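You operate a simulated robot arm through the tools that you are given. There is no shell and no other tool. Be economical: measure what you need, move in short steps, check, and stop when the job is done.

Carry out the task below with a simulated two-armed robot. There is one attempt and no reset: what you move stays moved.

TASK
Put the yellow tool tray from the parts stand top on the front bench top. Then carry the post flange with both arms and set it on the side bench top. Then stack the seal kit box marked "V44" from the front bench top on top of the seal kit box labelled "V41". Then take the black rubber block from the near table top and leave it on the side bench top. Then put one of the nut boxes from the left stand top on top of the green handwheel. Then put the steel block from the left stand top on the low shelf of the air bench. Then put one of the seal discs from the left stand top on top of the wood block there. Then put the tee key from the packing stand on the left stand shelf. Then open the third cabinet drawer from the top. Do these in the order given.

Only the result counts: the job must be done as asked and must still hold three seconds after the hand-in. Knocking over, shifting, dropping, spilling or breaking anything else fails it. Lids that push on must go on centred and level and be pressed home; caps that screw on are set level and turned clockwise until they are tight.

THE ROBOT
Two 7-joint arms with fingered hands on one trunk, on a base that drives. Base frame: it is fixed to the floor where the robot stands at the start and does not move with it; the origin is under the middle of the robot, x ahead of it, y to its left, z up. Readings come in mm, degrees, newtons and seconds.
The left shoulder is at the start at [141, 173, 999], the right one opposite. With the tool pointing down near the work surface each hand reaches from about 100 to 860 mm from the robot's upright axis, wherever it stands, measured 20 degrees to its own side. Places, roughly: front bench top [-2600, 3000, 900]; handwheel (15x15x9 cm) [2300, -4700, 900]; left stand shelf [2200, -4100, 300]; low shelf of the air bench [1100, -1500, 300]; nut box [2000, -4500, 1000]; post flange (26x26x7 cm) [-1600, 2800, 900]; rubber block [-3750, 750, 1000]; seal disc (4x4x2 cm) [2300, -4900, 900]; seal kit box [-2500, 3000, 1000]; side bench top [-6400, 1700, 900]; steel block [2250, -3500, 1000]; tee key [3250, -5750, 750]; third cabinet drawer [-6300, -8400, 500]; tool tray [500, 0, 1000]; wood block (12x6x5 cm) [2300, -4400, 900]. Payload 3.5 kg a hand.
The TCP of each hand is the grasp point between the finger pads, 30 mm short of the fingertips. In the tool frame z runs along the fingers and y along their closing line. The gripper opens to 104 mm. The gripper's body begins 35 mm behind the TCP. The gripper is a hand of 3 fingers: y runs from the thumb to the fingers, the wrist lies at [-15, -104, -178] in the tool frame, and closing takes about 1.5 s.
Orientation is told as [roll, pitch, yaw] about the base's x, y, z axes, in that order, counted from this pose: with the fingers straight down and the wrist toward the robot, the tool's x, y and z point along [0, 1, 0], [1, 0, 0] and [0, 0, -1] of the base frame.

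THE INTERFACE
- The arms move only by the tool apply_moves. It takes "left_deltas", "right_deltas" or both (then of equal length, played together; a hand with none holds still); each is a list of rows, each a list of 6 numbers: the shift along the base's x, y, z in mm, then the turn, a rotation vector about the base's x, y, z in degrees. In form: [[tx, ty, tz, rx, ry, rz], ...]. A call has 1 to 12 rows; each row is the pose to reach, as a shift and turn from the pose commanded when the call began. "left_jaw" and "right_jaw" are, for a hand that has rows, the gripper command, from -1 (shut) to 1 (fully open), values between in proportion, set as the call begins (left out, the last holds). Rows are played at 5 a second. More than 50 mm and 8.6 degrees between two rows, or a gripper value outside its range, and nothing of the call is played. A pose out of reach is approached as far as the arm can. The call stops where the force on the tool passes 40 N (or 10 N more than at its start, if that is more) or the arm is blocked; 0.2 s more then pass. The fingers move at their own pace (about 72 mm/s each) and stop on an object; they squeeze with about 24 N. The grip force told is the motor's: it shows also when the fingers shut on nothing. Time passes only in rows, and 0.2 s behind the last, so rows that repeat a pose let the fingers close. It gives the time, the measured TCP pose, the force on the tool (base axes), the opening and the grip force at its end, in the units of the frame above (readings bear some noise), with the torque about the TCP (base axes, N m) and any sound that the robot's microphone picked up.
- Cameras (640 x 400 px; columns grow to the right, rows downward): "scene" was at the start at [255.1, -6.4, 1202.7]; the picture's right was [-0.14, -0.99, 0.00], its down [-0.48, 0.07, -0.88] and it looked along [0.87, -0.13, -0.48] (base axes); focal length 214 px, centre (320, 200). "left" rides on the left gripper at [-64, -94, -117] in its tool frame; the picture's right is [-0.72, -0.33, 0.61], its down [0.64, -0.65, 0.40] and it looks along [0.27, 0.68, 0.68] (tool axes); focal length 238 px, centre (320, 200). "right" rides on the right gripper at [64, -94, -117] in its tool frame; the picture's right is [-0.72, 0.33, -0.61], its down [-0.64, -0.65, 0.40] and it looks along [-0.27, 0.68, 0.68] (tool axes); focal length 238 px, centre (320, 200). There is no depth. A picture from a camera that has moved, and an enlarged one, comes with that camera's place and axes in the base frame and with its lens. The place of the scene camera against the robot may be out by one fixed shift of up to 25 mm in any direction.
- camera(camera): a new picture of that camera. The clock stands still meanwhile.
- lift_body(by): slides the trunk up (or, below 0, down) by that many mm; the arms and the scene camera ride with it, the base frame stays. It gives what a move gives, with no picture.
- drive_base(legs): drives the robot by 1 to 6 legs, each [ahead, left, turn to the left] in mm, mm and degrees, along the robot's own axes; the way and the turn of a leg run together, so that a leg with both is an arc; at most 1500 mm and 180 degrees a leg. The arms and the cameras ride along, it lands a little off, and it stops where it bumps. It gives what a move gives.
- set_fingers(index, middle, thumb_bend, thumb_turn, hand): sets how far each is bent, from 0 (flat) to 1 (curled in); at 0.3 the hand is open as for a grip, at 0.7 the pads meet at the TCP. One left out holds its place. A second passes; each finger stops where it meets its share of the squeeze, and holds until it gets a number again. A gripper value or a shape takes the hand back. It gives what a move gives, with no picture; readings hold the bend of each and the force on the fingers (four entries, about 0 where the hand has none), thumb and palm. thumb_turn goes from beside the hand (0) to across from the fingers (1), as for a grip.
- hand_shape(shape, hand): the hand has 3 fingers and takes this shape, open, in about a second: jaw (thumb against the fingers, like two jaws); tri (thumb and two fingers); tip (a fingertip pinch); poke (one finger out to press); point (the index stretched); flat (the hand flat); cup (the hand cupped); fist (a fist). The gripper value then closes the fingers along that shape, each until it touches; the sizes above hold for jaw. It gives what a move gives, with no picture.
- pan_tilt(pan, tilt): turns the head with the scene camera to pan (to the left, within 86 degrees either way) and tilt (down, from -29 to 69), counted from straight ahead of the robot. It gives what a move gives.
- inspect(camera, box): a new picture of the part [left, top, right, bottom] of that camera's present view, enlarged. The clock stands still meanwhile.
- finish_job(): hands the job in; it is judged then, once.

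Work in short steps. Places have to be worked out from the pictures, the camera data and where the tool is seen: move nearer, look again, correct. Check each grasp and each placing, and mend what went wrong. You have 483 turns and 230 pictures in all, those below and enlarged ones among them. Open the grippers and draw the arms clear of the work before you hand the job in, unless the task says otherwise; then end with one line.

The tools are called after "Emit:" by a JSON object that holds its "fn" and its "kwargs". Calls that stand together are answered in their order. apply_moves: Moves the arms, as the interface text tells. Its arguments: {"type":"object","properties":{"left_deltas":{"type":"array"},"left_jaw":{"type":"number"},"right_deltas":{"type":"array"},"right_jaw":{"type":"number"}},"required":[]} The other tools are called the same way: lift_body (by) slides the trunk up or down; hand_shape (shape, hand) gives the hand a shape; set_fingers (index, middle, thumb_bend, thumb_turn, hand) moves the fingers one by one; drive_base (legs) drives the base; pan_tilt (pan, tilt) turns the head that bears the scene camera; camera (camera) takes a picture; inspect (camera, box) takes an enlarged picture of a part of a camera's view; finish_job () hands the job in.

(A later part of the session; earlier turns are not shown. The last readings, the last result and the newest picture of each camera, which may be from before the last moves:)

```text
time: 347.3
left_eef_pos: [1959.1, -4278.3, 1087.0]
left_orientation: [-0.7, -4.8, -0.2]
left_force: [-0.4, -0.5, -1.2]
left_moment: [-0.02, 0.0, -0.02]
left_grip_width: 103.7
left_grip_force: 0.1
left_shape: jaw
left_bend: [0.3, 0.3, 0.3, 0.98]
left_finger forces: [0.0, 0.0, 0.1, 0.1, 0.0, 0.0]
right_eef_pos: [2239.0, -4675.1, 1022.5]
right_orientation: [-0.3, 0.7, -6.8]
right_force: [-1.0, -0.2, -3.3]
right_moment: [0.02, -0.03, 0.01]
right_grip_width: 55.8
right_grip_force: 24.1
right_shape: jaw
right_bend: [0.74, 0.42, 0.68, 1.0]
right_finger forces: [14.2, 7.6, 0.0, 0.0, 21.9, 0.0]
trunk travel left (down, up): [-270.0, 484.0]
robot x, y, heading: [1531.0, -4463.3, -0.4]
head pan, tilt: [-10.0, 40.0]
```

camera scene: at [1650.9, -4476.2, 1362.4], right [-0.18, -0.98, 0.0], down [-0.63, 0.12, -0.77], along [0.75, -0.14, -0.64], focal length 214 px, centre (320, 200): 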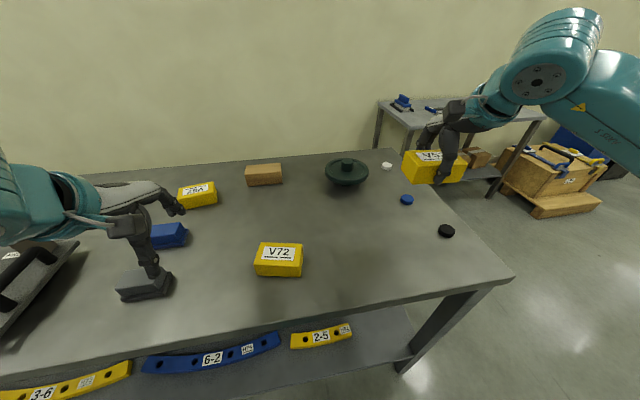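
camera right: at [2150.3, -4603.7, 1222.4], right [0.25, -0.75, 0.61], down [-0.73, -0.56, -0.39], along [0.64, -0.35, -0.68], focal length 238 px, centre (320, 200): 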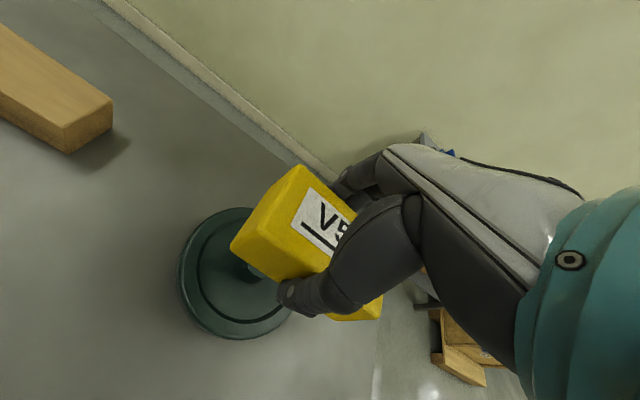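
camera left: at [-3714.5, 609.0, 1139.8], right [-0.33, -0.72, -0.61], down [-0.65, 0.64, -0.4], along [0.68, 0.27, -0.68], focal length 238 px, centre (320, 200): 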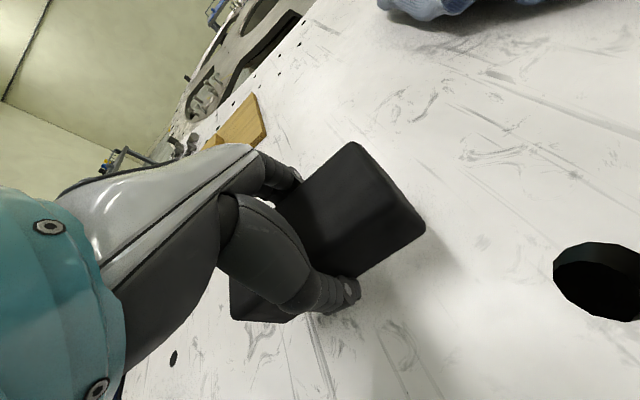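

Emit:
{"fn": "apply_moves", "kwargs": {"right_deltas": [[0, 0, -2, 0, 0, 0], [0, 0, -4, 0, 0, 0], [0, 0, -6, 0, 0, 0]]}}

Emit:
{"fn": "inspect", "kwargs": {"camera": "scene", "box": [280, 100, 440, 210]}}

```text
time: 348.1
left_eef_pos: [1958.9, -4280.1, 1087.4]
left_orientation: [-0.7, -4.8, -0.1]
left_force: [0.3, 0.0, -1.3]
left_moment: [0.0, 0.0, 0.01]
left_grip_width: 103.7
left_grip_force: 0.1
left_shape: jaw
left_bend: [0.3, 0.3, 0.3, 0.98]
left_finger forces: [0.0, 0.1, 0.0, 0.0, 0.0, 0.1]
right_eef_pos: [2238.8, -4676.5, 1019.0]
right_orientation: [-0.2, 0.7, -6.7]
right_force: [1.2, 0.2, -2.5]
right_moment: [0.0, 0.02, 0.0]
right_grip_width: 56.1
right_grip_force: 24.2
right_shape: jaw
right_bend: [0.74, 0.42, 0.68, 1.0]
right_finger forces: [14.2, 7.7, 0.0, 0.0, 21.9, 0.1]
trunk travel left (down, up): [-270.0, 484.0]
robot x, y, heading: [1525.8, -4465.4, -0.4]
head pan, tilt: [-10.0, 40.0]
```

```text
3.64 times, centred on (360, 155) of scene
camera zoom: at [1690.9, -4475.6, 1362.4], right [-0.18, -0.98, 0.0], down [-0.63, 0.12, -0.77], along [0.75, -0.14, -0.64], focal length 780 px, centre (174, 364)
```

zoom: 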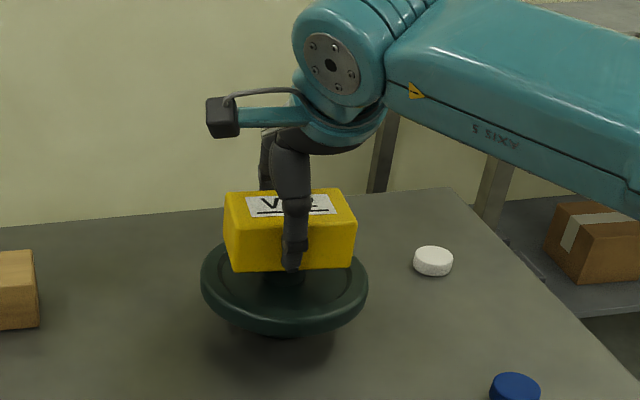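

Emit:
{"fn": "apply_moves", "kwargs": {"right_deltas": [[0, 0, -3, 0, 0, 0], [0, 0, -6, 0, 0, 0], [0, 0, -8, 0, 0, 0]]}}

```text
time: 348.9
left_eef_pos: [1957.9, -4279.0, 1088.9]
left_orientation: [-0.6, -4.9, -0.2]
left_force: [1.0, -0.8, 0.9]
left_moment: [0.01, -0.04, -0.03]
left_grip_width: 103.9
left_grip_force: 0.1
left_shape: jaw
left_bend: [0.3, 0.3, 0.3, 0.98]
left_finger forces: [0.0, 0.1, 0.0, 0.0, 0.0, 0.1]
right_eef_pos: [2238.6, -4675.5, 1016.8]
right_orientation: [0.0, 0.1, -6.8]
right_force: [3.0, -1.1, 23.2]
right_moment: [-0.05, -0.09, 0.01]
right_grip_width: 56.6
right_grip_force: 23.9
right_shape: jaw
right_bend: [0.74, 0.41, 0.69, 1.0]
right_finger forces: [16.8, 9.7, 0.1, 0.0, 24.0, 0.0]
trunk travel left (down, up): [-270.0, 484.0]
robot x, y, heading: [1531.5, -4463.3, -0.3]
head pan, tilt: [-10.0, 40.0]
```

Firm, centred contact (little moment). I relieve the push, open slowly, and check.

Emit:
{"fn": "apply_moves", "kwargs": {"right_deltas": [[0, 0, 3, 0, 0, 0]]}}

Emit:
{"fn": "apply_moves", "kwargs": {"right_deltas": [[0, 0, 0, 0, 0, 0], [0, 0, 0, 0, 0, 0], [0, 0, 0, 0, 0, 0], [0, 0, 0, 0, 0, 0], [0, 0, 0, 0, 0, 0], [0, 0, 0, 0, 0, 0]], "right_jaw": 1}}

Emit:
{"fn": "inspect", "kwargs": {"camera": "scene", "box": [280, 100, 440, 210]}}

```text
time: 349.3
left_eef_pos: [1956.7, -4278.8, 1089.1]
left_orientation: [-0.7, -4.9, -0.2]
left_force: [0.8, 0.5, -0.1]
left_moment: [-0.02, 0.02, 0.01]
left_grip_width: 103.8
left_grip_force: 0.1
left_shape: jaw
left_bend: [0.3, 0.3, 0.3, 0.98]
left_finger forces: [0.1, 0.1, 0.0, 0.0, 0.0, 0.0]
right_eef_pos: [2238.1, -4675.0, 1017.1]
right_orientation: [-0.3, 0.4, -6.9]
right_force: [4.4, -0.1, 18.5]
right_moment: [-0.07, -0.24, -0.01]
right_grip_width: 56.6
right_grip_force: 23.9
right_shape: jaw
right_bend: [0.74, 0.41, 0.69, 1.0]
right_finger forces: [17.2, 10.0, 0.0, 0.0, 23.2, 0.0]
trunk travel left (down, up): [-270.0, 484.0]
robot x, y, heading: [1529.0, -4469.9, -0.4]
head pan, tilt: [-10.0, 40.0]
```

```text
time: 350.7
left_eef_pos: [1959.8, -4279.6, 1087.7]
left_orientation: [-0.7, -4.7, -0.1]
left_force: [0.0, 0.5, 0.6]
left_moment: [0.03, -0.04, 0.0]
left_grip_width: 103.7
left_grip_force: 0.0
left_shape: jaw
left_bend: [0.3, 0.3, 0.3, 0.98]
left_finger forces: [0.0, 0.0, 0.0, 0.0, 0.0, 0.0]
right_eef_pos: [2239.0, -4676.1, 1013.3]
right_orientation: [-0.2, 0.7, -6.7]
right_force: [0.5, 1.0, -0.2]
right_moment: [0.01, -0.02, -0.01]
right_grip_width: 103.6
right_grip_force: 0.1
right_shape: jaw
right_bend: [0.3, 0.3, 0.3, 0.98]
right_finger forces: [0.1, 0.1, 0.1, 0.1, 0.0, 0.1]
trunk travel left (down, up): [-270.0, 484.0]
robot x, y, heading: [1530.8, -4468.2, -0.4]
head pan, tilt: [-10.0, 40.0]
```

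```text
3.64 times, centred on (360, 155) of scene
camera zoom: at [1690.5, -4475.5, 1362.5], right [-0.18, -0.98, 0.0], down [-0.63, 0.12, -0.77], along [0.75, -0.14, -0.64], focal length 780 px, centre (174, 364)
```

zoom: 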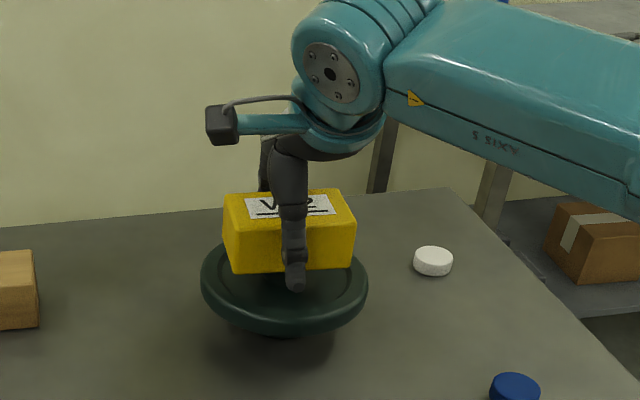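

The box stands level on the hub. I rise straight up.

Emit:
{"fn": "apply_moves", "kwargs": {"right_deltas": [[0, 0, 20, 0, 0, 0], [0, 0, 45, 0, 0, 0], [0, 0, 80, 0, 0, 0], [0, 0, 120, 0, 0, 0], [-30, 0, 150, 0, 0, 0], [-70, -20, 160, 0, 0, 0]]}}

Emit:
{"fn": "inspect", "kwargs": {"camera": "scene", "box": [280, 100, 440, 210]}}

```text
time: 352.1
left_eef_pos: [1959.1, -4279.6, 1087.6]
left_orientation: [-0.7, -4.9, -0.2]
left_force: [-0.2, -0.8, -0.1]
left_moment: [-0.01, 0.02, -0.02]
left_grip_width: 103.9
left_grip_force: 0.0
left_shape: jaw
left_bend: [0.3, 0.3, 0.3, 0.98]
left_finger forces: [0.1, 0.1, 0.1, 0.0, 0.1, 0.0]
right_eef_pos: [2169.0, -4696.3, 1174.4]
right_orientation: [-0.1, 0.6, -6.8]
right_force: [-0.3, 0.0, 0.5]
right_moment: [0.03, -0.02, 0.0]
right_grip_width: 103.8
right_grip_force: 0.2
right_shape: jaw
right_bend: [0.3, 0.3, 0.3, 0.98]
right_finger forces: [0.1, 0.1, 0.1, 0.0, 0.1, 0.0]
trunk travel left (down, up): [-270.0, 484.0]
robot x, y, heading: [1531.4, -4463.9, -0.3]
head pan, tilt: [-10.0, 40.0]
```

```text
3.64 times, centred on (360, 155) of scene
camera zoom: at [1689.9, -4476.5, 1362.6], right [-0.18, -0.98, 0.0], down [-0.63, 0.12, -0.77], along [0.75, -0.14, -0.64], focal length 780 px, centre (174, 364)
```

zoom: 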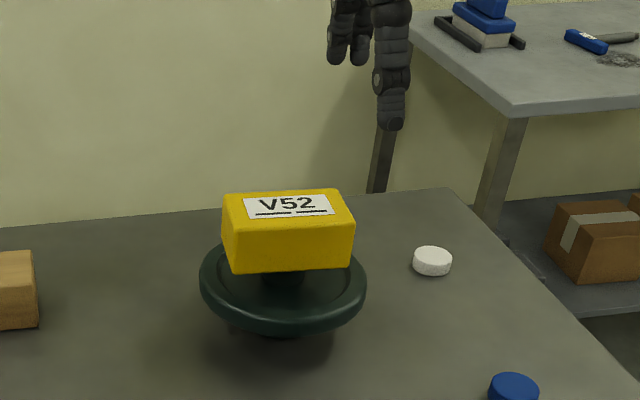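

Nut box done. Now the steel block at the other end of the stand. I back off, strafe left along the stand and look.

Emit:
{"fn": "drive_base", "kwargs": {"legs": [[-450, 0, 0], [0, 900, 0]]}}

Emit:
{"fn": "pan_tilt", "kwargs": {"pan": 0, "tilt": 28}}

Emit:
{"fn": "camera", "kwargs": {"camera": "scene"}}

```text
time: 359.2
left_eef_pos: [1513.3, -3361.9, 1088.7]
left_orientation: [-0.7, -4.8, -0.3]
left_force: [-0.4, -0.3, 0.5]
left_moment: [0.01, -0.03, 0.01]
left_grip_width: 104.1
left_grip_force: 0.1
left_shape: jaw
left_bend: [0.3, 0.3, 0.3, 0.98]
left_finger forces: [0.0, 0.1, 0.0, 0.0, 0.0, 0.0]
right_eef_pos: [1724.2, -3779.0, 1174.2]
right_orientation: [-0.2, 0.6, -6.8]
right_force: [0.0, 0.9, -0.3]
right_moment: [-0.02, 0.02, 0.0]
right_grip_width: 103.8
right_grip_force: 0.2
right_shape: jaw
right_bend: [0.3, 0.3, 0.3, 0.98]
right_finger forces: [0.0, 0.0, 0.1, 0.0, 0.0, 0.0]
trunk travel left (down, up): [-270.0, 484.0]
robot x, y, heading: [1080.3, -3548.8, -0.5]
head pan, tilt: [-10.0, 40.0]
```

```text
time: 359.9
left_eef_pos: [1514.5, -3364.0, 1088.5]
left_orientation: [-0.7, -4.8, -0.3]
left_force: [0.2, 0.0, -0.2]
left_moment: [0.02, -0.03, -0.04]
left_grip_width: 104.0
left_grip_force: 0.1
left_shape: jaw
left_bend: [0.3, 0.3, 0.3, 0.98]
left_finger forces: [0.0, 0.1, 0.1, 0.0, 0.0, 0.0]
right_eef_pos: [1724.5, -3779.1, 1173.6]
right_orientation: [-0.2, 0.5, -6.8]
right_force: [0.1, -0.6, 0.5]
right_moment: [0.01, 0.0, -0.01]
right_grip_width: 103.9
right_grip_force: 0.0
right_shape: jaw
right_bend: [0.3, 0.3, 0.3, 0.98]
right_finger forces: [0.0, 0.1, 0.0, 0.1, 0.1, 0.0]
trunk travel left (down, up): [-270.0, 484.0]
robot x, y, heading: [1083.3, -3553.7, -0.3]
head pan, tilt: [0.0, 28.0]
```

```text
118 pictures are left
camera scene: at [1253.1, -3544.6, 1380.9], right [-0.01, -1.0, 0.0], down [-0.47, 0.0, -0.88], along [0.88, -0.01, -0.47], focal length 214 px, centre (320, 200)
```

scene: 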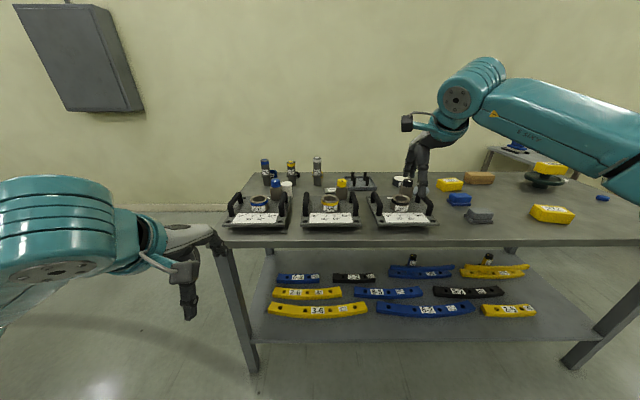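

Emit:
{"fn": "inspect", "kwargs": {"camera": "scene", "box": [220, 140, 430, 240]}}

Emit:
{"fn": "inspect", "kwargs": {"camera": "scene", "box": [360, 150, 520, 240]}}

```text
3.05 times, centred on (325, 190) of scene
camera zoom: at [1253.1, -3544.6, 1380.9], right [-0.01, -1.0, 0.0], down [-0.47, 0.0, -0.88], along [0.88, -0.01, -0.47], focal length 654 px, centre (305, 230)
```

zoom: 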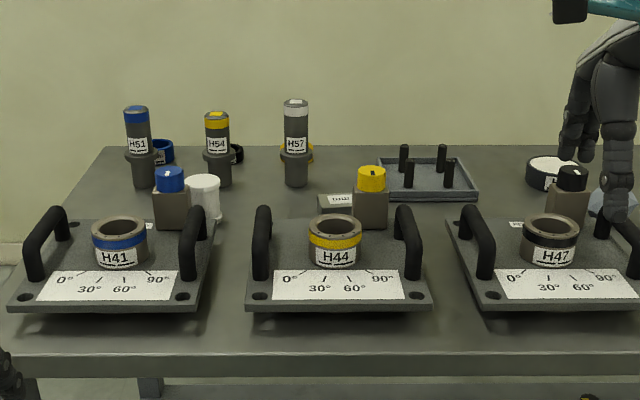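

```text
4.00 times, centred on (440, 195) of scene
camera zoom: at [1253.1, -3544.6, 1380.9], right [-0.01, -1.0, 0.0], down [-0.47, 0.0, -0.88], along [0.88, -0.01, -0.47], focal length 858 px, centre (-160, 220)
```

zoom: 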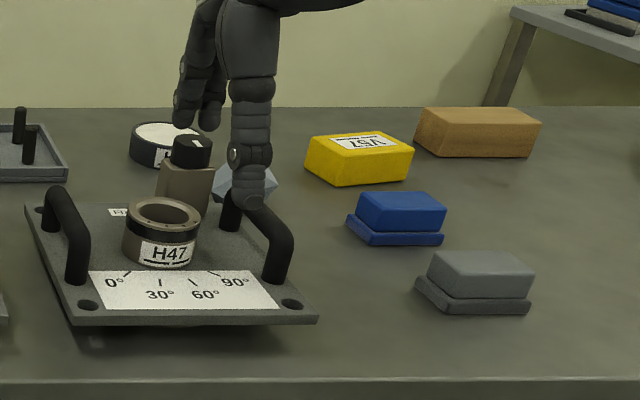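

I need to identify the steel block — perhaps the small labelled metal block behind H44. I move closer with the trunk raised for a better view.

Emit:
{"fn": "lift_body", "kwargs": {"by": 150}}

Emit:
{"fn": "drive_base", "kwargs": {"legs": [[300, 0, 0]]}}

Emit:
{"fn": "pan_tilt", "kwargs": {"pan": 0, "tilt": 40}}

Emit:
{"fn": "camera", "kwargs": {"camera": "scene"}}

Emit:
{"fn": "inspect", "kwargs": {"camera": "scene", "box": [230, 100, 450, 240]}}

```text
time: 361.7
left_eef_pos: [1514.7, -3362.8, 1238.1]
left_orientation: [-0.7, -4.7, -0.2]
left_force: [-0.6, 0.2, 0.4]
left_moment: [0.02, -0.02, 0.03]
left_grip_width: 104.0
left_grip_force: 0.0
left_shape: jaw
left_bend: [0.3, 0.3, 0.3, 0.98]
left_finger forces: [0.0, 0.0, 0.0, 0.0, 0.0, 0.0]
right_eef_pos: [1724.9, -3778.5, 1323.5]
right_orientation: [-0.2, 0.7, -6.8]
right_force: [-0.8, 0.1, 0.1]
right_moment: [0.03, 0.0, 0.01]
right_grip_width: 103.8
right_grip_force: 0.1
right_shape: jaw
right_bend: [0.3, 0.3, 0.3, 0.98]
right_finger forces: [0.0, 0.0, 0.0, 0.1, 0.0, 0.0]
trunk travel left (down, up): [-420.0, 334.0]
robot x, y, heading: [1082.4, -3549.1, -0.4]
head pan, tilt: [0.0, 28.0]
```

```text
time: 363.7
left_eef_pos: [1818.6, -3365.2, 1238.3]
left_orientation: [-0.6, -4.8, -0.4]
left_force: [0.3, -0.1, -1.3]
left_moment: [-0.01, -0.01, 0.01]
left_grip_width: 103.7
left_grip_force: 0.1
left_shape: jaw
left_bend: [0.3, 0.3, 0.3, 0.98]
left_finger forces: [0.1, 0.1, 0.1, 0.0, 0.0, 0.0]
right_eef_pos: [2027.6, -3782.2, 1324.7]
right_orientation: [-0.3, 0.6, -6.9]
right_force: [0.8, 0.0, -0.2]
right_moment: [0.01, -0.01, -0.02]
right_grip_width: 103.9
right_grip_force: 0.0
right_shape: jaw
right_bend: [0.3, 0.3, 0.3, 0.98]
right_finger forces: [0.0, 0.0, 0.1, 0.0, 0.1, 0.0]
trunk travel left (down, up): [-420.0, 334.0]
robot x, y, heading: [1385.7, -3553.6, -0.4]
head pan, tilt: [0.0, 28.0]
```

```text
time: 364.5
left_eef_pos: [1817.2, -3365.8, 1238.8]
left_orientation: [-0.7, -4.8, -0.4]
left_force: [1.1, 0.1, 0.4]
left_moment: [0.0, 0.0, -0.02]
left_grip_width: 103.8
left_grip_force: 0.2
left_shape: jaw
left_bend: [0.3, 0.3, 0.3, 0.98]
left_finger forces: [0.0, 0.0, 0.0, 0.0, 0.0, 0.1]
right_eef_pos: [2027.3, -3782.1, 1325.8]
right_orientation: [-0.2, 0.6, -6.8]
right_force: [0.3, -0.3, 0.5]
right_moment: [0.01, 0.02, 0.06]
right_grip_width: 103.6
right_grip_force: 0.1
right_shape: jaw
right_bend: [0.3, 0.3, 0.3, 0.98]
right_finger forces: [0.1, 0.0, 0.1, 0.0, 0.0, 0.1]
trunk travel left (down, up): [-420.0, 334.0]
robot x, y, heading: [1383.6, -3555.1, -0.5]
head pan, tilt: [0.0, 40.0]
```

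```text
115 pictures are left
camera scene: at [1502.9, -3546.4, 1514.5], right [-0.01, -1.0, 0.0], down [-0.64, 0.0, -0.77], along [0.77, -0.01, -0.64], focal length 214 px, centre (320, 200)
```

scene: 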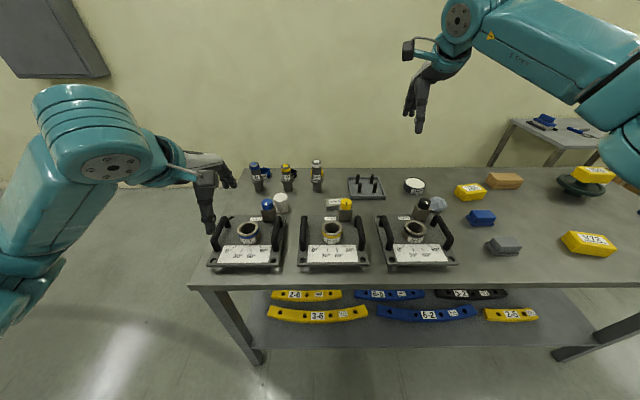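

```text
2.86 times, centred on (340, 170) of scene
camera zoom: at [1502.9, -3546.4, 1514.5], right [-0.01, -1.0, 0.0], down [-0.64, 0.0, -0.77], along [0.77, -0.01, -0.64], focal length 613 px, centre (263, 286)
```

zoom: 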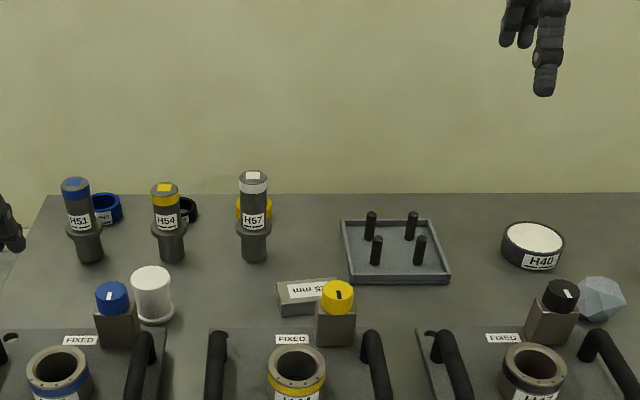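

The "…5 mm" labelled metal block behind H44 must be the steel block, at about [2164, -3625]. I move in, lower the trunk, and view it from the right hand camera.

Emit:
{"fn": "apply_moves", "kwargs": {"left_deltas": [[-30, 20, 30, 0, 0, 0], [-60, 40, 60, 0, 0, 0], [-90, 60, 90, 0, 0, 0], [-120, 80, 110, 0, 0, 0]]}}

Emit:
{"fn": "drive_base", "kwargs": {"legs": [[125, 95, 0.5]]}}

Emit:
{"fn": "lift_body", "kwargs": {"by": -150}}

Emit:
{"fn": "apply_moves", "kwargs": {"right_deltas": [[0, 20, 0, 0, 0, 1], [0, 45, 0, 0, 0, 2], [0, 70, 0, 0, 0, 4], [-3, 90, 0, 0, 0, 6]]}}

Emit:
{"fn": "camera", "kwargs": {"camera": "right"}}

```text
time: 365.5
left_eef_pos: [1692.6, -3284.3, 1349.3]
left_orientation: [-0.8, -4.7, -0.3]
left_force: [-0.9, 0.2, 0.6]
left_moment: [-0.07, -0.01, 0.02]
left_grip_width: 103.9
left_grip_force: 0.0
left_shape: jaw
left_bend: [0.3, 0.3, 0.3, 0.98]
left_finger forces: [0.0, 0.1, 0.0, 0.0, 0.1, 0.0]
right_eef_pos: [2026.1, -3781.5, 1325.6]
right_orientation: [-0.3, 0.6, -6.8]
right_force: [0.1, -0.6, -0.1]
right_moment: [0.0, -0.01, 0.02]
right_grip_width: 103.6
right_grip_force: 0.0
right_shape: jaw
right_bend: [0.3, 0.3, 0.3, 0.98]
right_finger forces: [0.1, 0.0, 0.0, 0.0, 0.1, 0.0]
trunk travel left (down, up): [-420.0, 334.0]
robot x, y, heading: [1384.7, -3548.7, -0.3]
head pan, tilt: [0.0, 40.0]
```

```text
time: 366.9
left_eef_pos: [1818.3, -3187.8, 1348.9]
left_orientation: [-0.7, -4.8, 0.3]
left_force: [-1.0, 0.6, 0.2]
left_moment: [0.01, -0.03, -0.03]
left_grip_width: 103.8
left_grip_force: 0.1
left_shape: jaw
left_bend: [0.3, 0.3, 0.3, 0.98]
left_finger forces: [0.0, 0.0, 0.1, 0.0, 0.0, 0.0]
right_eef_pos: [2154.6, -3682.9, 1322.7]
right_orientation: [-0.1, 0.6, -6.4]
right_force: [0.6, -0.2, 0.4]
right_moment: [0.02, -0.01, 0.02]
right_grip_width: 103.5
right_grip_force: 0.0
right_shape: jaw
right_bend: [0.3, 0.3, 0.3, 0.98]
right_finger forces: [0.0, 0.1, 0.1, 0.0, 0.0, 0.0]
trunk travel left (down, up): [-420.0, 334.0]
robot x, y, heading: [1511.8, -3456.4, -0.1]
head pan, tilt: [0.0, 40.0]
```

```text
time: 368.6
left_eef_pos: [1829.6, -3187.8, 1193.0]
left_orientation: [-0.6, -3.1, 0.2]
left_force: [-0.6, -1.2, 0.5]
left_moment: [-0.03, -0.01, -0.03]
left_grip_width: 103.9
left_grip_force: 0.1
left_shape: jaw
left_bend: [0.3, 0.3, 0.3, 0.98]
left_finger forces: [0.0, 0.0, 0.0, 0.1, 0.1, 0.0]
right_eef_pos: [2153.9, -3682.2, 1175.7]
right_orientation: [-0.2, 0.6, -6.4]
right_force: [-1.1, -0.3, 0.1]
right_moment: [-0.01, 0.04, -0.02]
right_grip_width: 103.7
right_grip_force: 0.1
right_shape: jaw
right_bend: [0.3, 0.3, 0.3, 0.98]
right_finger forces: [0.1, 0.0, 0.0, 0.0, 0.0, 0.0]
trunk travel left (down, up): [-270.0, 484.0]
robot x, y, heading: [1508.0, -3457.4, -0.3]
head pan, tilt: [0.0, 40.0]
```

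```text
time: 369.6
left_eef_pos: [1827.7, -3188.6, 1193.3]
left_orientation: [-0.7, -3.1, 0.2]
left_force: [-0.1, 0.4, -0.4]
left_moment: [0.0, -0.01, 0.03]
left_grip_width: 103.8
left_grip_force: 0.0
left_shape: jaw
left_bend: [0.3, 0.3, 0.3, 0.98]
left_finger forces: [0.1, 0.0, 0.0, 0.0, 0.1, 0.0]
right_eef_pos: [2152.6, -3590.9, 1173.3]
right_orientation: [-0.3, 0.6, -0.4]
right_force: [-0.2, -0.1, 0.3]
right_moment: [0.02, -0.01, 0.03]
right_grip_width: 103.2
right_grip_force: 0.1
right_shape: jaw
right_bend: [0.3, 0.3, 0.3, 0.98]
right_finger forces: [0.0, 0.0, 0.0, 0.1, 0.0, 0.0]
trunk travel left (down, up): [-270.0, 484.0]
robot x, y, heading: [1511.5, -3459.7, 0.1]
head pan, tilt: [0.0, 40.0]
```

```text
113 pictures are left
camera right: at [2060.3, -3527.0, 1291.2], right [0.33, -0.72, 0.61], down [-0.66, -0.64, -0.39], along [0.67, -0.28, -0.68], focal length 238 px, centre (320, 200)
```

right: 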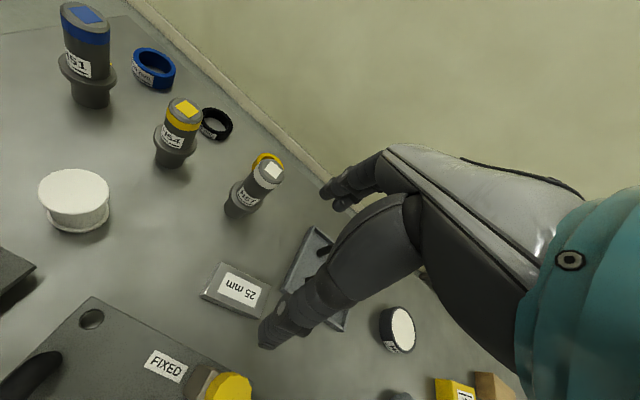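

The "25 mm" steel block: centre [2171, -3624], yaw ≈ +9.5°, ~46 mm deep. I align above it at z ~1000 and check.

Emit:
{"fn": "apply_moves", "kwargs": {"right_deltas": [[6, -10, -45, 0, 0, 3], [12, -20, -90, 0, 0, 6], [18, -31, -135, 0, 0, 9.8], [18, -32, -170, 0, 0, 9.8]]}}

Emit:
{"fn": "camera", "kwargs": {"camera": "right"}}

Emit:
{"fn": "inspect", "kwargs": {"camera": "scene", "box": [260, 90, 480, 250]}}

```text
time: 370.6
left_eef_pos: [1828.7, -3188.0, 1194.3]
left_orientation: [-0.7, -3.1, 0.1]
left_force: [-0.3, 0.1, -0.5]
left_moment: [0.02, 0.01, 0.0]
left_grip_width: 103.9
left_grip_force: 0.0
left_shape: jaw
left_bend: [0.3, 0.3, 0.3, 0.98]
left_finger forces: [0.1, 0.0, 0.0, 0.0, 0.1, 0.1]
right_eef_pos: [2167.6, -3624.1, 1005.3]
right_orientation: [-0.2, 0.6, 9.5]
right_force: [0.2, -0.1, 0.1]
right_moment: [0.0, 0.0, 0.0]
right_grip_width: 103.7
right_grip_force: 0.1
right_shape: jaw
right_bend: [0.3, 0.3, 0.3, 0.98]
right_finger forces: [0.1, 0.0, 0.0, 0.1, 0.1, 0.0]
trunk travel left (down, up): [-270.0, 484.0]
robot x, y, heading: [1514.1, -3460.1, 0.1]
head pan, tilt: [0.0, 40.0]
```

```text
112 pictures are left
camera right: at [2066.5, -3577.2, 1122.4], right [0.45, -0.65, 0.61], down [-0.54, -0.74, -0.4], along [0.71, -0.16, -0.68], focal length 238 px, centre (320, 200)
```

right: 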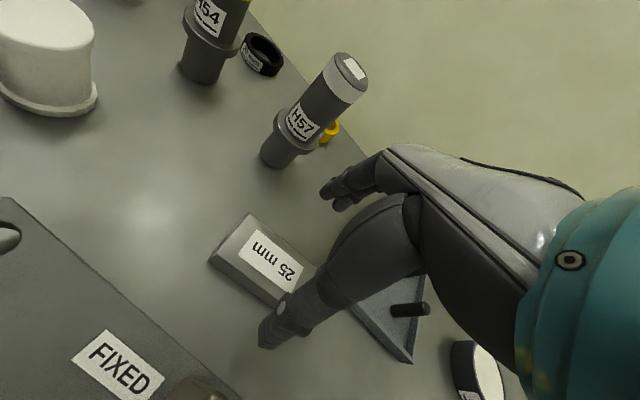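

```text
2.50 times, centred on (370, 170) of scene
camera zoom: at [1675.2, -3451.5, 1362.4], right [0.0, -1.0, 0.0], down [-0.64, 0.0, -0.77], along [0.77, 0.0, -0.64], focal length 536 px, centre (195, 275)
```

zoom: 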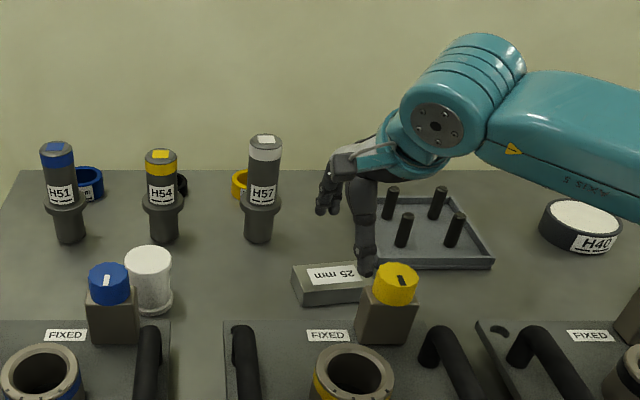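

Aligned. I descend to z 934 and close.

Emit:
{"fn": "apply_moves", "kwargs": {"right_deltas": [[1, 0, -35, 0, 0, 0], [2, 0, -60, 0, 0, 0], [2, 0, -71, 0, 0, 0]]}}

Emit:
{"fn": "apply_moves", "kwargs": {"right_deltas": [[0, 0, 0, 0, 0, 0], [0, 0, 0, 0, 0, 0], [0, 0, 0, 0, 0, 0], [0, 0, 0, 0, 0, 0], [0, 0, 0, 0, 0, 0], [0, 0, 0, 0, 0, 0], [0, 0, 0, 0, 0, 0]], "right_jaw": -1}}

Emit:
{"fn": "camera", "kwargs": {"camera": "right"}}

```text
time: 371.4
left_eef_pos: [1828.2, -3187.6, 1193.1]
left_orientation: [-0.8, -3.1, 0.2]
left_force: [1.1, -0.7, -0.3]
left_moment: [0.03, 0.04, 0.0]
left_grip_width: 103.9
left_grip_force: 0.1
left_shape: jaw
left_bend: [0.3, 0.3, 0.3, 0.98]
left_finger forces: [0.0, 0.1, 0.0, 0.0, 0.0, 0.0]
right_eef_pos: [2171.8, -3624.8, 932.0]
right_orientation: [-0.2, 0.6, 9.4]
right_force: [-0.5, 0.3, -0.2]
right_moment: [0.0, 0.0, 0.01]
right_grip_width: 103.4
right_grip_force: 0.1
right_shape: jaw
right_bend: [0.3, 0.3, 0.3, 0.98]
right_finger forces: [0.0, 0.0, 0.1, 0.0, 0.0, 0.1]
trunk travel left (down, up): [-270.0, 484.0]
robot x, y, heading: [1511.7, -3456.1, -0.1]
head pan, tilt: [0.0, 40.0]
```

```text
time: 373.0
left_eef_pos: [1828.1, -3187.0, 1193.6]
left_orientation: [-0.8, -3.1, 0.1]
left_force: [0.9, -0.8, 0.1]
left_moment: [-0.01, 0.01, -0.04]
left_grip_width: 103.9
left_grip_force: 0.0
left_shape: jaw
left_bend: [0.3, 0.3, 0.3, 0.98]
left_finger forces: [0.1, 0.0, 0.1, 0.0, 0.1, 0.0]
right_eef_pos: [2172.3, -3624.9, 933.2]
right_orientation: [-0.2, 0.6, 9.5]
right_force: [-0.3, 0.6, 0.7]
right_moment: [0.03, -0.02, -0.03]
right_grip_width: 44.2
right_grip_force: 23.6
right_shape: jaw
right_bend: [0.74, 0.48, 0.72, 1.0]
right_finger forces: [13.8, 7.7, 0.0, 0.2, 21.7, 0.0]
trunk travel left (down, up): [-270.0, 484.0]
robot x, y, heading: [1508.6, -3455.3, 0.0]
head pan, tilt: [0.0, 40.0]
```

```text
110 pictures are left
camera right: at [2069.7, -3576.7, 1050.3], right [0.45, -0.65, 0.61], down [-0.54, -0.74, -0.39], along [0.71, -0.16, -0.69], focal length 238 px, centre (320, 200)
```

right: 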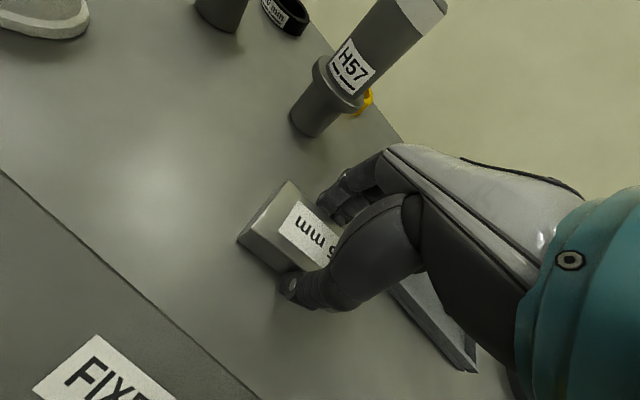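

Gripped (44 mm). I lift it straight up.

Emit:
{"fn": "apply_moves", "kwargs": {"right_deltas": [[0, 0, 15, 0, 0, 0], [0, 0, 40, 0, 0, 0], [0, 0, 85, 0, 0, 0], [0, 0, 130, 0, 0, 0], [0, 0, 175, 0, 0, 0], [0, 0, 220, 0, 0, 0]]}}

Emit:
{"fn": "camera", "kwargs": {"camera": "right"}}

```text
time: 374.4
left_eef_pos: [1828.4, -3188.3, 1192.6]
left_orientation: [-0.8, -3.1, 0.2]
left_force: [0.5, -0.8, -0.3]
left_moment: [-0.05, -0.02, -0.01]
left_grip_width: 103.8
left_grip_force: 0.0
left_shape: jaw
left_bend: [0.3, 0.3, 0.3, 0.98]
left_finger forces: [0.0, 0.0, 0.0, 0.0, 0.0, 0.0]
right_eef_pos: [2174.3, -3623.5, 1150.4]
right_orientation: [-0.2, 0.7, 9.5]
right_force: [0.1, 0.2, -8.3]
right_moment: [-0.04, 0.02, 0.02]
right_grip_width: 44.2
right_grip_force: 23.8
right_shape: jaw
right_bend: [0.74, 0.48, 0.72, 1.0]
right_finger forces: [13.8, 7.8, 0.1, 0.0, 21.7, 0.0]
trunk travel left (down, up): [-270.0, 484.0]
robot x, y, heading: [1506.7, -3458.0, 0.1]
head pan, tilt: [0.0, 40.0]
```

```text
109 pictures are left
camera right: at [2071.1, -3575.9, 1268.5], right [0.45, -0.65, 0.61], down [-0.54, -0.74, -0.39], along [0.71, -0.16, -0.69], focal length 238 px, centre (320, 200)
```

right: 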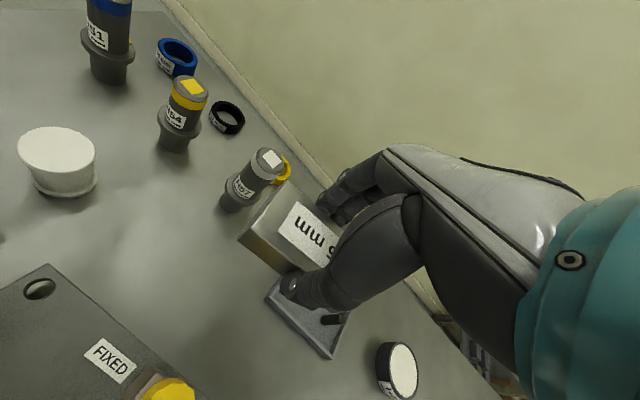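

It's heavy (0.8 kg), so it's the steel block. I back away from the stand and drive to the front of the air bench.

Emit:
{"fn": "drive_base", "kwargs": {"legs": [[-1450, 0, 0], [0, 1450, 0]]}}

Emit:
{"fn": "apply_moves", "kwargs": {"right_deltas": [[-40, -10, 0, 0, 0, -2], [-80, -20, 0, 0, 0, -4], [-120, -30, 0, 0, 0, -6], [-160, -40, 0, 0, 0, -9]]}}

Emit:
{"fn": "pan_tilt", "kwargs": {"pan": 0, "tilt": 28}}

Emit:
{"fn": "camera", "kwargs": {"camera": "scene"}}

```text
time: 388.2
left_eef_pos: [349.2, -1751.9, 1193.3]
left_orientation: [-0.7, -3.1, 2.8]
left_force: [-0.5, -0.3, 1.3]
left_moment: [-0.01, -0.01, -0.02]
left_grip_width: 103.8
left_grip_force: 0.1
left_shape: jaw
left_bend: [0.3, 0.3, 0.3, 0.98]
left_finger forces: [0.0, 0.0, 0.0, 0.0, 0.1, 0.1]
right_eef_pos: [711.5, -2173.0, 1149.4]
right_orientation: [-0.2, 0.7, 11.9]
right_force: [-0.6, 0.1, -8.7]
right_moment: [0.02, 0.0, 0.01]
right_grip_width: 44.1
right_grip_force: 23.6
right_shape: jaw
right_bend: [0.74, 0.48, 0.72, 1.0]
right_finger forces: [13.9, 7.7, 0.0, 0.0, 21.4, 0.1]
trunk travel left (down, up): [-270.0, 484.0]
robot x, y, heading: [46.4, -2034.2, 2.5]
head pan, tilt: [0.0, 40.0]
```

```text
time: 389.2
left_eef_pos: [347.9, -1753.0, 1192.3]
left_orientation: [-0.8, -3.1, 2.7]
left_force: [-0.3, 0.1, 0.3]
left_moment: [0.0, -0.05, -0.01]
left_grip_width: 103.7
left_grip_force: 0.0
left_shape: jaw
left_bend: [0.3, 0.3, 0.3, 0.98]
left_finger forces: [0.0, 0.0, 0.0, 0.0, 0.0, 0.0]
right_eef_pos: [549.4, -2210.6, 1150.6]
right_orientation: [-0.3, 0.6, 2.7]
right_force: [0.3, -0.3, -8.2]
right_moment: [0.03, 0.0, 0.03]
right_grip_width: 44.2
right_grip_force: 23.7
right_shape: jaw
right_bend: [0.74, 0.48, 0.72, 1.0]
right_finger forces: [14.4, 8.0, 0.0, 0.0, 22.6, 0.0]
trunk travel left (down, up): [-270.0, 484.0]
robot x, y, heading: [42.3, -2033.5, 2.7]
head pan, tilt: [0.0, 40.0]
```

```text
time: 390.0
left_eef_pos: [350.0, -1751.8, 1193.1]
left_orientation: [-0.8, -3.0, 2.8]
left_force: [-0.1, 0.1, 0.1]
left_moment: [0.0, 0.0, 0.0]
left_grip_width: 103.9
left_grip_force: 0.2
left_shape: jaw
left_bend: [0.3, 0.3, 0.3, 0.98]
left_finger forces: [0.1, 0.0, 0.0, 0.1, 0.0, 0.0]
right_eef_pos: [551.5, -2212.0, 1150.0]
right_orientation: [-0.1, 0.7, 3.0]
right_force: [-0.1, -0.4, -8.2]
right_moment: [-0.01, -0.02, 0.02]
right_grip_width: 43.8
right_grip_force: 23.8
right_shape: jaw
right_bend: [0.74, 0.48, 0.72, 1.0]
right_finger forces: [14.5, 8.2, 0.0, 0.0, 22.6, 0.0]
trunk travel left (down, up): [-270.0, 484.0]
robot x, y, heading: [40.5, -2032.9, 2.3]
head pan, tilt: [0.0, 28.0]
```

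```text
108 pictures are left
camera scene: at [214.2, -2021.9, 1380.8], right [0.04, -1.0, 0.0], down [-0.47, -0.02, -0.88], along [0.88, 0.04, -0.47], focal length 214 px, centre (320, 200)
```

scene: 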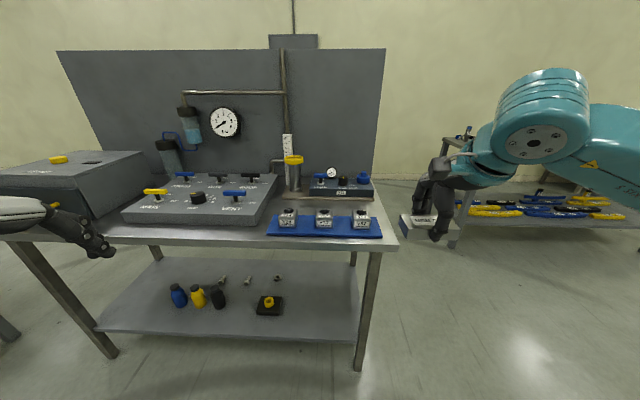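

The free part of the low shelf is its right side; front edge x ≈ 780, z ≈ 300. Target [900, -2000]. I lower the trunk fully and bring the hand down while still outside the bench.

Emit:
{"fn": "lift_body", "kwargs": {"by": -265}}

Emit:
{"fn": "apply_moves", "kwargs": {"right_deltas": [[0, 0, -45, 0, 0, 0], [0, 0, -90, 0, 0, 0], [0, 0, -135, 0, 0, 0], [0, 0, -180, 0, 0, 0], [0, 0, -225, 0, 0, 0], [0, 0, -270, 0, 0, -1], [0, 0, -315, 0, 0, -2], [0, 0, -360, 0, 0, -3], [0, 0, -405, 0, 0, -3], [0, 0, -450, 0, 0, -3]]}}

Emit:
{"fn": "camera", "kwargs": {"camera": "scene"}}

```text
time: 392.7
left_eef_pos: [451.7, -1748.0, 844.9]
left_orientation: [-0.7, 15.6, 2.7]
left_force: [-0.7, -0.2, -0.7]
left_moment: [-0.06, 0.02, -0.02]
left_grip_width: 103.5
left_grip_force: 0.0
left_shape: jaw
left_bend: [0.3, 0.3, 0.3, 0.98]
left_finger forces: [0.1, 0.0, 0.1, 0.1, 0.0, 0.0]
right_eef_pos: [551.8, -2212.8, 885.9]
right_orientation: [-0.2, 0.7, 2.9]
right_force: [-0.2, 0.4, -8.0]
right_moment: [-0.02, -0.02, -0.03]
right_grip_width: 43.8
right_grip_force: 24.1
right_shape: jaw
right_bend: [0.74, 0.48, 0.72, 1.0]
right_finger forces: [14.4, 8.1, 0.1, 0.0, 22.6, 0.0]
trunk travel left (down, up): [-5.0, 749.0]
robot x, y, heading: [44.9, -2037.6, 2.4]
head pan, tilt: [0.0, 28.0]
```

```text
time: 394.9
left_eef_pos: [452.4, -1746.6, 844.5]
left_orientation: [-0.7, 15.7, 2.7]
left_force: [0.0, -0.3, -0.3]
left_moment: [-0.01, 0.0, 0.01]
left_grip_width: 104.0
left_grip_force: 0.0
left_shape: jaw
left_bend: [0.3, 0.3, 0.3, 0.98]
left_finger forces: [0.0, 0.1, 0.1, 0.0, 0.0, 0.0]
right_eef_pos: [552.3, -2209.6, 552.6]
right_orientation: [0.4, 0.7, 0.7]
right_force: [0.1, 0.5, -8.3]
right_moment: [-0.01, 0.01, 0.02]
right_grip_width: 43.5
right_grip_force: 23.8
right_shape: jaw
right_bend: [0.74, 0.48, 0.72, 1.0]
right_finger forces: [14.2, 8.1, 0.0, 0.0, 22.3, 0.0]
right hand out of reach, approached as far as the arm can: row 2, 3, 4, 5, 8, 9, 10
trunk travel left (down, up): [-5.0, 749.0]
robot x, y, heading: [44.3, -2035.3, 2.9]
head pan, tilt: [0.0, 28.0]
```

```text
107 pictures are left
camera scene: at [358.9, -2015.3, 1101.7], right [0.04, -1.0, 0.0], down [-0.47, -0.02, -0.88], along [0.88, 0.04, -0.47], focal length 214 px, centre (320, 200)
```

scene: 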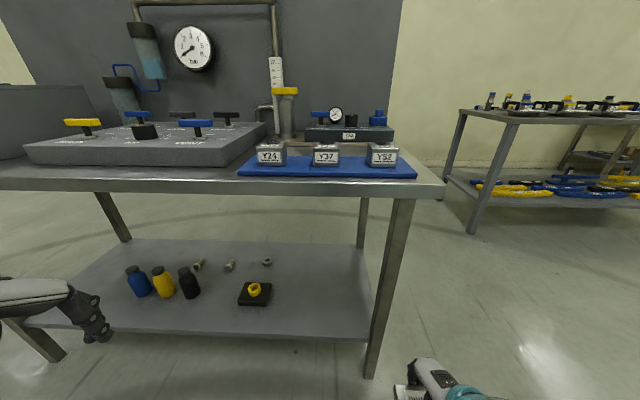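

The hand is limited to z 552 this close. I pull the left hand back and drive into position; extending further forward will let the hand go lower.

Emit:
{"fn": "apply_moves", "kwargs": {"left_deltas": [[-30, 10, 10, 0, -3, 0], [-60, 20, 20, 0, -6, 0], [-90, 30, 30, 0, -10, 0], [-120, 40, 40, 0, -15, 0]]}}

Emit:
{"fn": "drive_base", "kwargs": {"legs": [[0, 0, -2.9], [140, 190, 0]]}}

Emit:
{"fn": "apply_moves", "kwargs": {"right_deltas": [[30, 0, -30, -0.4, 0, 0], [60, 0, -60, -0.4, -0.7, 0], [90, 0, -90, -0.4, -0.7, 0], [110, 0, -120, -0.4, -0.7, 0], [120, 0, -150, -0.4, -0.7, 0]]}}

Emit:
{"fn": "camera", "kwargs": {"camera": "scene"}}

Emit:
{"fn": "camera", "kwargs": {"camera": "right"}}

```text
time: 395.9
left_eef_pos: [337.3, -1681.9, 924.4]
left_orientation: [-1.4, 0.7, 2.4]
left_force: [-0.2, 0.0, 0.3]
left_moment: [-0.01, -0.02, -0.01]
left_grip_width: 103.9
left_grip_force: 0.1
left_shape: jaw
left_bend: [0.3, 0.3, 0.3, 0.98]
left_finger forces: [0.1, 0.0, 0.0, 0.1, 0.1, 0.0]
left hand out of reach, approached as far as the arm can: row 1, 2, 3, 4
right_eef_pos: [552.3, -2209.6, 553.2]
right_orientation: [0.4, 0.7, 0.8]
right_force: [-0.9, -0.2, -9.3]
right_moment: [0.0, 0.01, 0.02]
right_grip_width: 43.6
right_grip_force: 23.5
right_shape: jaw
right_bend: [0.74, 0.48, 0.72, 1.0]
right_finger forces: [14.3, 8.1, 0.0, 0.1, 22.3, 0.0]
trunk travel left (down, up): [-5.0, 749.0]
robot x, y, heading: [44.2, -2035.3, 2.2]
head pan, tilt: [0.0, 28.0]
```

```text
time: 398.1
left_eef_pos: [494.8, -1506.3, 924.1]
left_orientation: [-1.4, 0.9, -0.5]
left_force: [0.2, -0.3, 0.7]
left_moment: [0.01, 0.05, -0.02]
left_grip_width: 104.0
left_grip_force: 0.1
left_shape: jaw
left_bend: [0.3, 0.3, 0.3, 0.98]
left_finger forces: [0.1, 0.1, 0.0, 0.1, 0.0, 0.0]
right_eef_pos: [681.6, -2047.0, 553.5]
right_orientation: [0.4, 0.9, -2.3]
right_force: [-0.5, -0.4, -8.3]
right_moment: [0.01, 0.03, 0.01]
right_grip_width: 43.6
right_grip_force: 23.9
right_shape: jaw
right_bend: [0.74, 0.48, 0.72, 1.0]
right_finger forces: [14.4, 8.1, 0.1, 0.0, 22.3, 0.1]
trunk travel left (down, up): [-5.0, 749.0]
robot x, y, heading: [181.0, -1846.2, -0.5]
head pan, tilt: [0.0, 28.0]
```

```text
time: 399.3
left_eef_pos: [494.4, -1507.5, 924.0]
left_orientation: [-1.5, 0.8, -0.4]
left_force: [-0.8, -0.1, 0.0]
left_moment: [-0.01, 0.0, 0.02]
left_grip_width: 103.8
left_grip_force: 0.0
left_shape: jaw
left_bend: [0.3, 0.3, 0.3, 0.98]
left_finger forces: [0.0, 0.0, 0.1, 0.1, 0.0, 0.1]
right_eef_pos: [797.5, -2049.9, 424.6]
right_orientation: [-0.1, 0.4, -2.3]
right_force: [0.0, 0.7, -8.0]
right_moment: [-0.03, 0.02, 0.05]
right_grip_width: 43.8
right_grip_force: 24.0
right_shape: jaw
right_bend: [0.74, 0.48, 0.72, 1.0]
right_finger forces: [14.2, 8.3, 0.0, 0.0, 22.7, 0.0]
right hand out of reach, approached as far as the arm can: row 5
trunk travel left (down, up): [-5.0, 749.0]
robot x, y, heading: [180.7, -1849.2, -0.3]
head pan, tilt: [0.0, 28.0]
```

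```text
106 pictures are left
camera scene: at [498.0, -1842.9, 1101.8], right [-0.01, -1.0, 0.0], down [-0.47, 0.0, -0.88], along [0.88, -0.01, -0.47], focal length 214 px, centre (320, 200)
```

scene: 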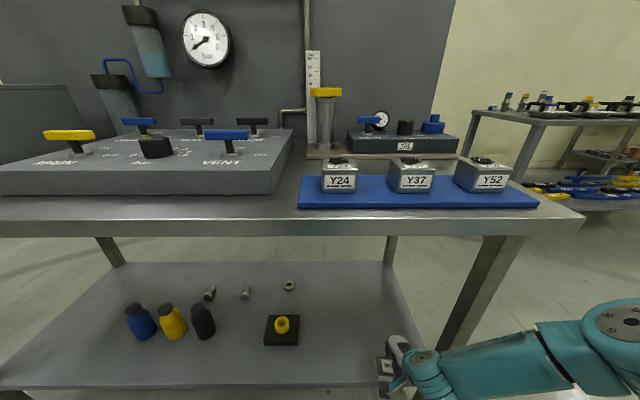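

```text
105 pictures are left
camera right: at [706.2, -1982.2, 541.5], right [0.3, -0.73, 0.61], down [-0.68, -0.61, -0.4], along [0.67, -0.3, -0.68], focal length 238 px, centre (320, 200)
```

right: 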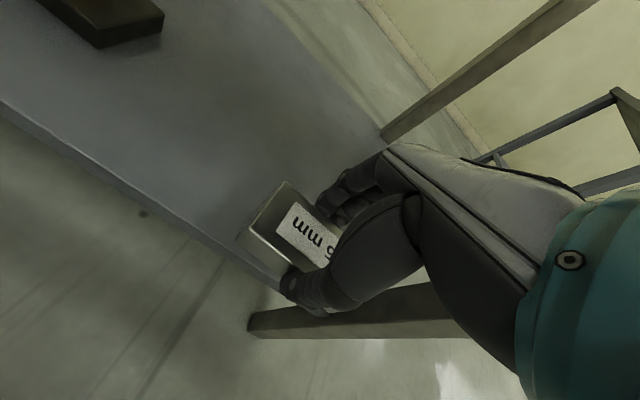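

The hand is inside over the shelf's right end; the front edge is x ≈ 800. I drive 60 mm ahead and 90 mm left for a central free spot.

Emit:
{"fn": "drive_base", "kwargs": {"legs": [[60, 90, 0]]}}

Emit:
{"fn": "apply_moves", "kwargs": {"right_deltas": [[15, 0, 0, 0, 0, 1], [30, 0, -15, 0, 0, 2], [40, 0, -35, 0, 0, 2.3], [45, 0, -55, 0, 0, 2.3]]}}

Emit:
{"fn": "camera", "kwargs": {"camera": "right"}}

Emit:
{"fn": "camera", "kwargs": {"camera": "scene"}}

```text
time: 400.4
left_eef_pos: [552.9, -1419.1, 923.4]
left_orientation: [-1.4, 0.8, -0.4]
left_force: [-0.3, 0.0, 0.0]
left_moment: [-0.05, -0.04, -0.03]
left_grip_width: 103.8
left_grip_force: 0.0
left_shape: jaw
left_bend: [0.3, 0.3, 0.3, 0.98]
left_finger forces: [0.0, 0.0, 0.1, 0.0, 0.0, 0.0]
right_eef_pos: [855.4, -1962.9, 425.5]
right_orientation: [-0.2, 0.3, -2.2]
right_force: [0.8, -0.1, -8.2]
right_moment: [-0.02, 0.0, 0.02]
right_grip_width: 43.4
right_grip_force: 23.6
right_shape: jaw
right_bend: [0.74, 0.48, 0.72, 1.0]
right_finger forces: [14.3, 8.4, 0.0, 0.1, 22.7, 0.0]
trunk travel left (down, up): [-5.0, 749.0]
robot x, y, heading: [239.4, -1762.2, -0.3]
head pan, tilt: [0.0, 28.0]
```

```text
time: 401.4
left_eef_pos: [552.9, -1420.3, 923.3]
left_orientation: [-1.4, 0.7, -0.5]
left_force: [-0.1, -0.5, 0.2]
left_moment: [-0.02, 0.0, 0.05]
left_grip_width: 103.8
left_grip_force: 0.0
left_shape: jaw
left_bend: [0.3, 0.3, 0.3, 0.98]
left_finger forces: [0.0, 0.0, 0.0, 0.1, 0.0, 0.0]
right_eef_pos: [902.1, -1961.6, 370.2]
right_orientation: [-0.2, 0.4, 0.0]
right_force: [0.3, 0.2, -8.1]
right_moment: [0.0, 0.01, 0.0]
right_grip_width: 43.4
right_grip_force: 23.8
right_shape: jaw
right_bend: [0.74, 0.48, 0.72, 1.0]
right_finger forces: [14.4, 8.3, 0.0, 0.0, 22.6, 0.1]
trunk travel left (down, up): [-5.0, 749.0]
robot x, y, heading: [245.0, -1759.0, -0.5]
head pan, tilt: [0.0, 28.0]
```

```text
104 pictures are left
camera right: at [807.8, -1898.1, 486.4], right [0.33, -0.72, 0.61], down [-0.66, -0.64, -0.4], along [0.68, -0.27, -0.68], focal length 238 px, centre (320, 200)
```

right: 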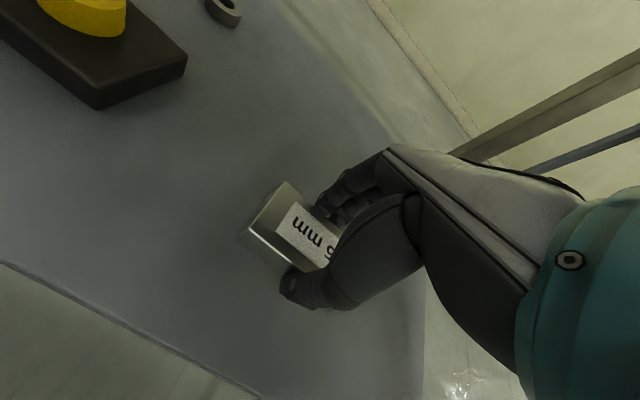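

```text
103 pictures are left
camera scene: at [557.2, -1755.8, 1101.6], right [-0.01, -1.0, 0.0], down [-0.47, 0.0, -0.88], along [0.88, -0.01, -0.47], focal length 214 px, centre (320, 200)
```

scene: 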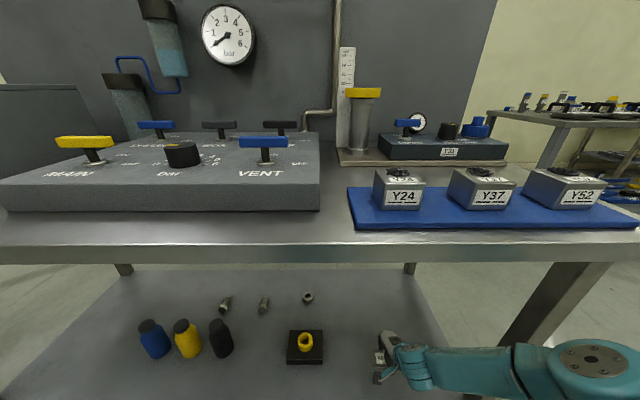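

Over the free shelf area. I lower until contact.

Emit:
{"fn": "apply_moves", "kwargs": {"right_deltas": [[0, 0, -8, 0, 0, 0], [0, 0, -16, 0, 0, 0], [0, 0, -22, 0, 0, 0], [0, 0, -28, 0, 0, 0]]}}

```text
time: 402.4
left_eef_pos: [551.9, -1420.7, 924.4]
left_orientation: [-1.4, 0.8, -0.5]
left_force: [-0.9, 0.1, -0.3]
left_moment: [-0.01, -0.02, 0.0]
left_grip_width: 103.6
left_grip_force: 0.1
left_shape: jaw
left_bend: [0.3, 0.3, 0.3, 0.98]
left_finger forces: [0.1, 0.0, 0.0, 0.1, 0.0, 0.0]
right_eef_pos: [901.6, -1961.9, 341.0]
right_orientation: [-0.1, 0.4, 0.1]
right_force: [-0.2, 0.2, -8.3]
right_moment: [0.03, -0.02, 0.04]
right_grip_width: 43.6
right_grip_force: 23.8
right_shape: jaw
right_bend: [0.74, 0.48, 0.72, 1.0]
right_finger forces: [14.4, 8.4, 0.0, 0.1, 22.7, 0.0]
trunk travel left (down, up): [-5.0, 749.0]
robot x, y, heading: [240.9, -1759.5, -0.2]
head pan, tilt: [0.0, 28.0]
```

Emit:
{"fn": "apply_moves", "kwargs": {"right_deltas": [[0, 0, -5, 0, 0, 0], [0, 0, -9, 0, 0, 0], [0, 0, -13, 0, 0, 0], [0, 0, -16, 0, 0, 0]]}}

```text
time: 403.4
left_eef_pos: [553.1, -1421.2, 923.8]
left_orientation: [-1.4, 0.7, -0.4]
left_force: [0.1, -0.1, 0.0]
left_moment: [-0.01, -0.03, 0.02]
left_grip_width: 103.8
left_grip_force: 0.0
left_shape: jaw
left_bend: [0.3, 0.3, 0.3, 0.98]
left_finger forces: [0.0, 0.0, 0.1, 0.1, 0.1, 0.0]
right_eef_pos: [903.7, -1965.4, 326.8]
right_orientation: [-0.3, 0.5, -0.2]
right_force: [-0.1, -0.6, -8.8]
right_moment: [-0.02, -0.03, -0.02]
right_grip_width: 43.3
right_grip_force: 24.2
right_shape: jaw
right_bend: [0.74, 0.48, 0.72, 1.0]
right_finger forces: [14.3, 8.4, 0.0, 0.0, 22.7, 0.0]
right hand out of reach, approached as far as the arm can: row 3, 4
trunk travel left (down, up): [-5.0, 749.0]
robot x, y, heading: [243.9, -1760.9, -0.5]
head pan, tilt: [0.0, 28.0]
```

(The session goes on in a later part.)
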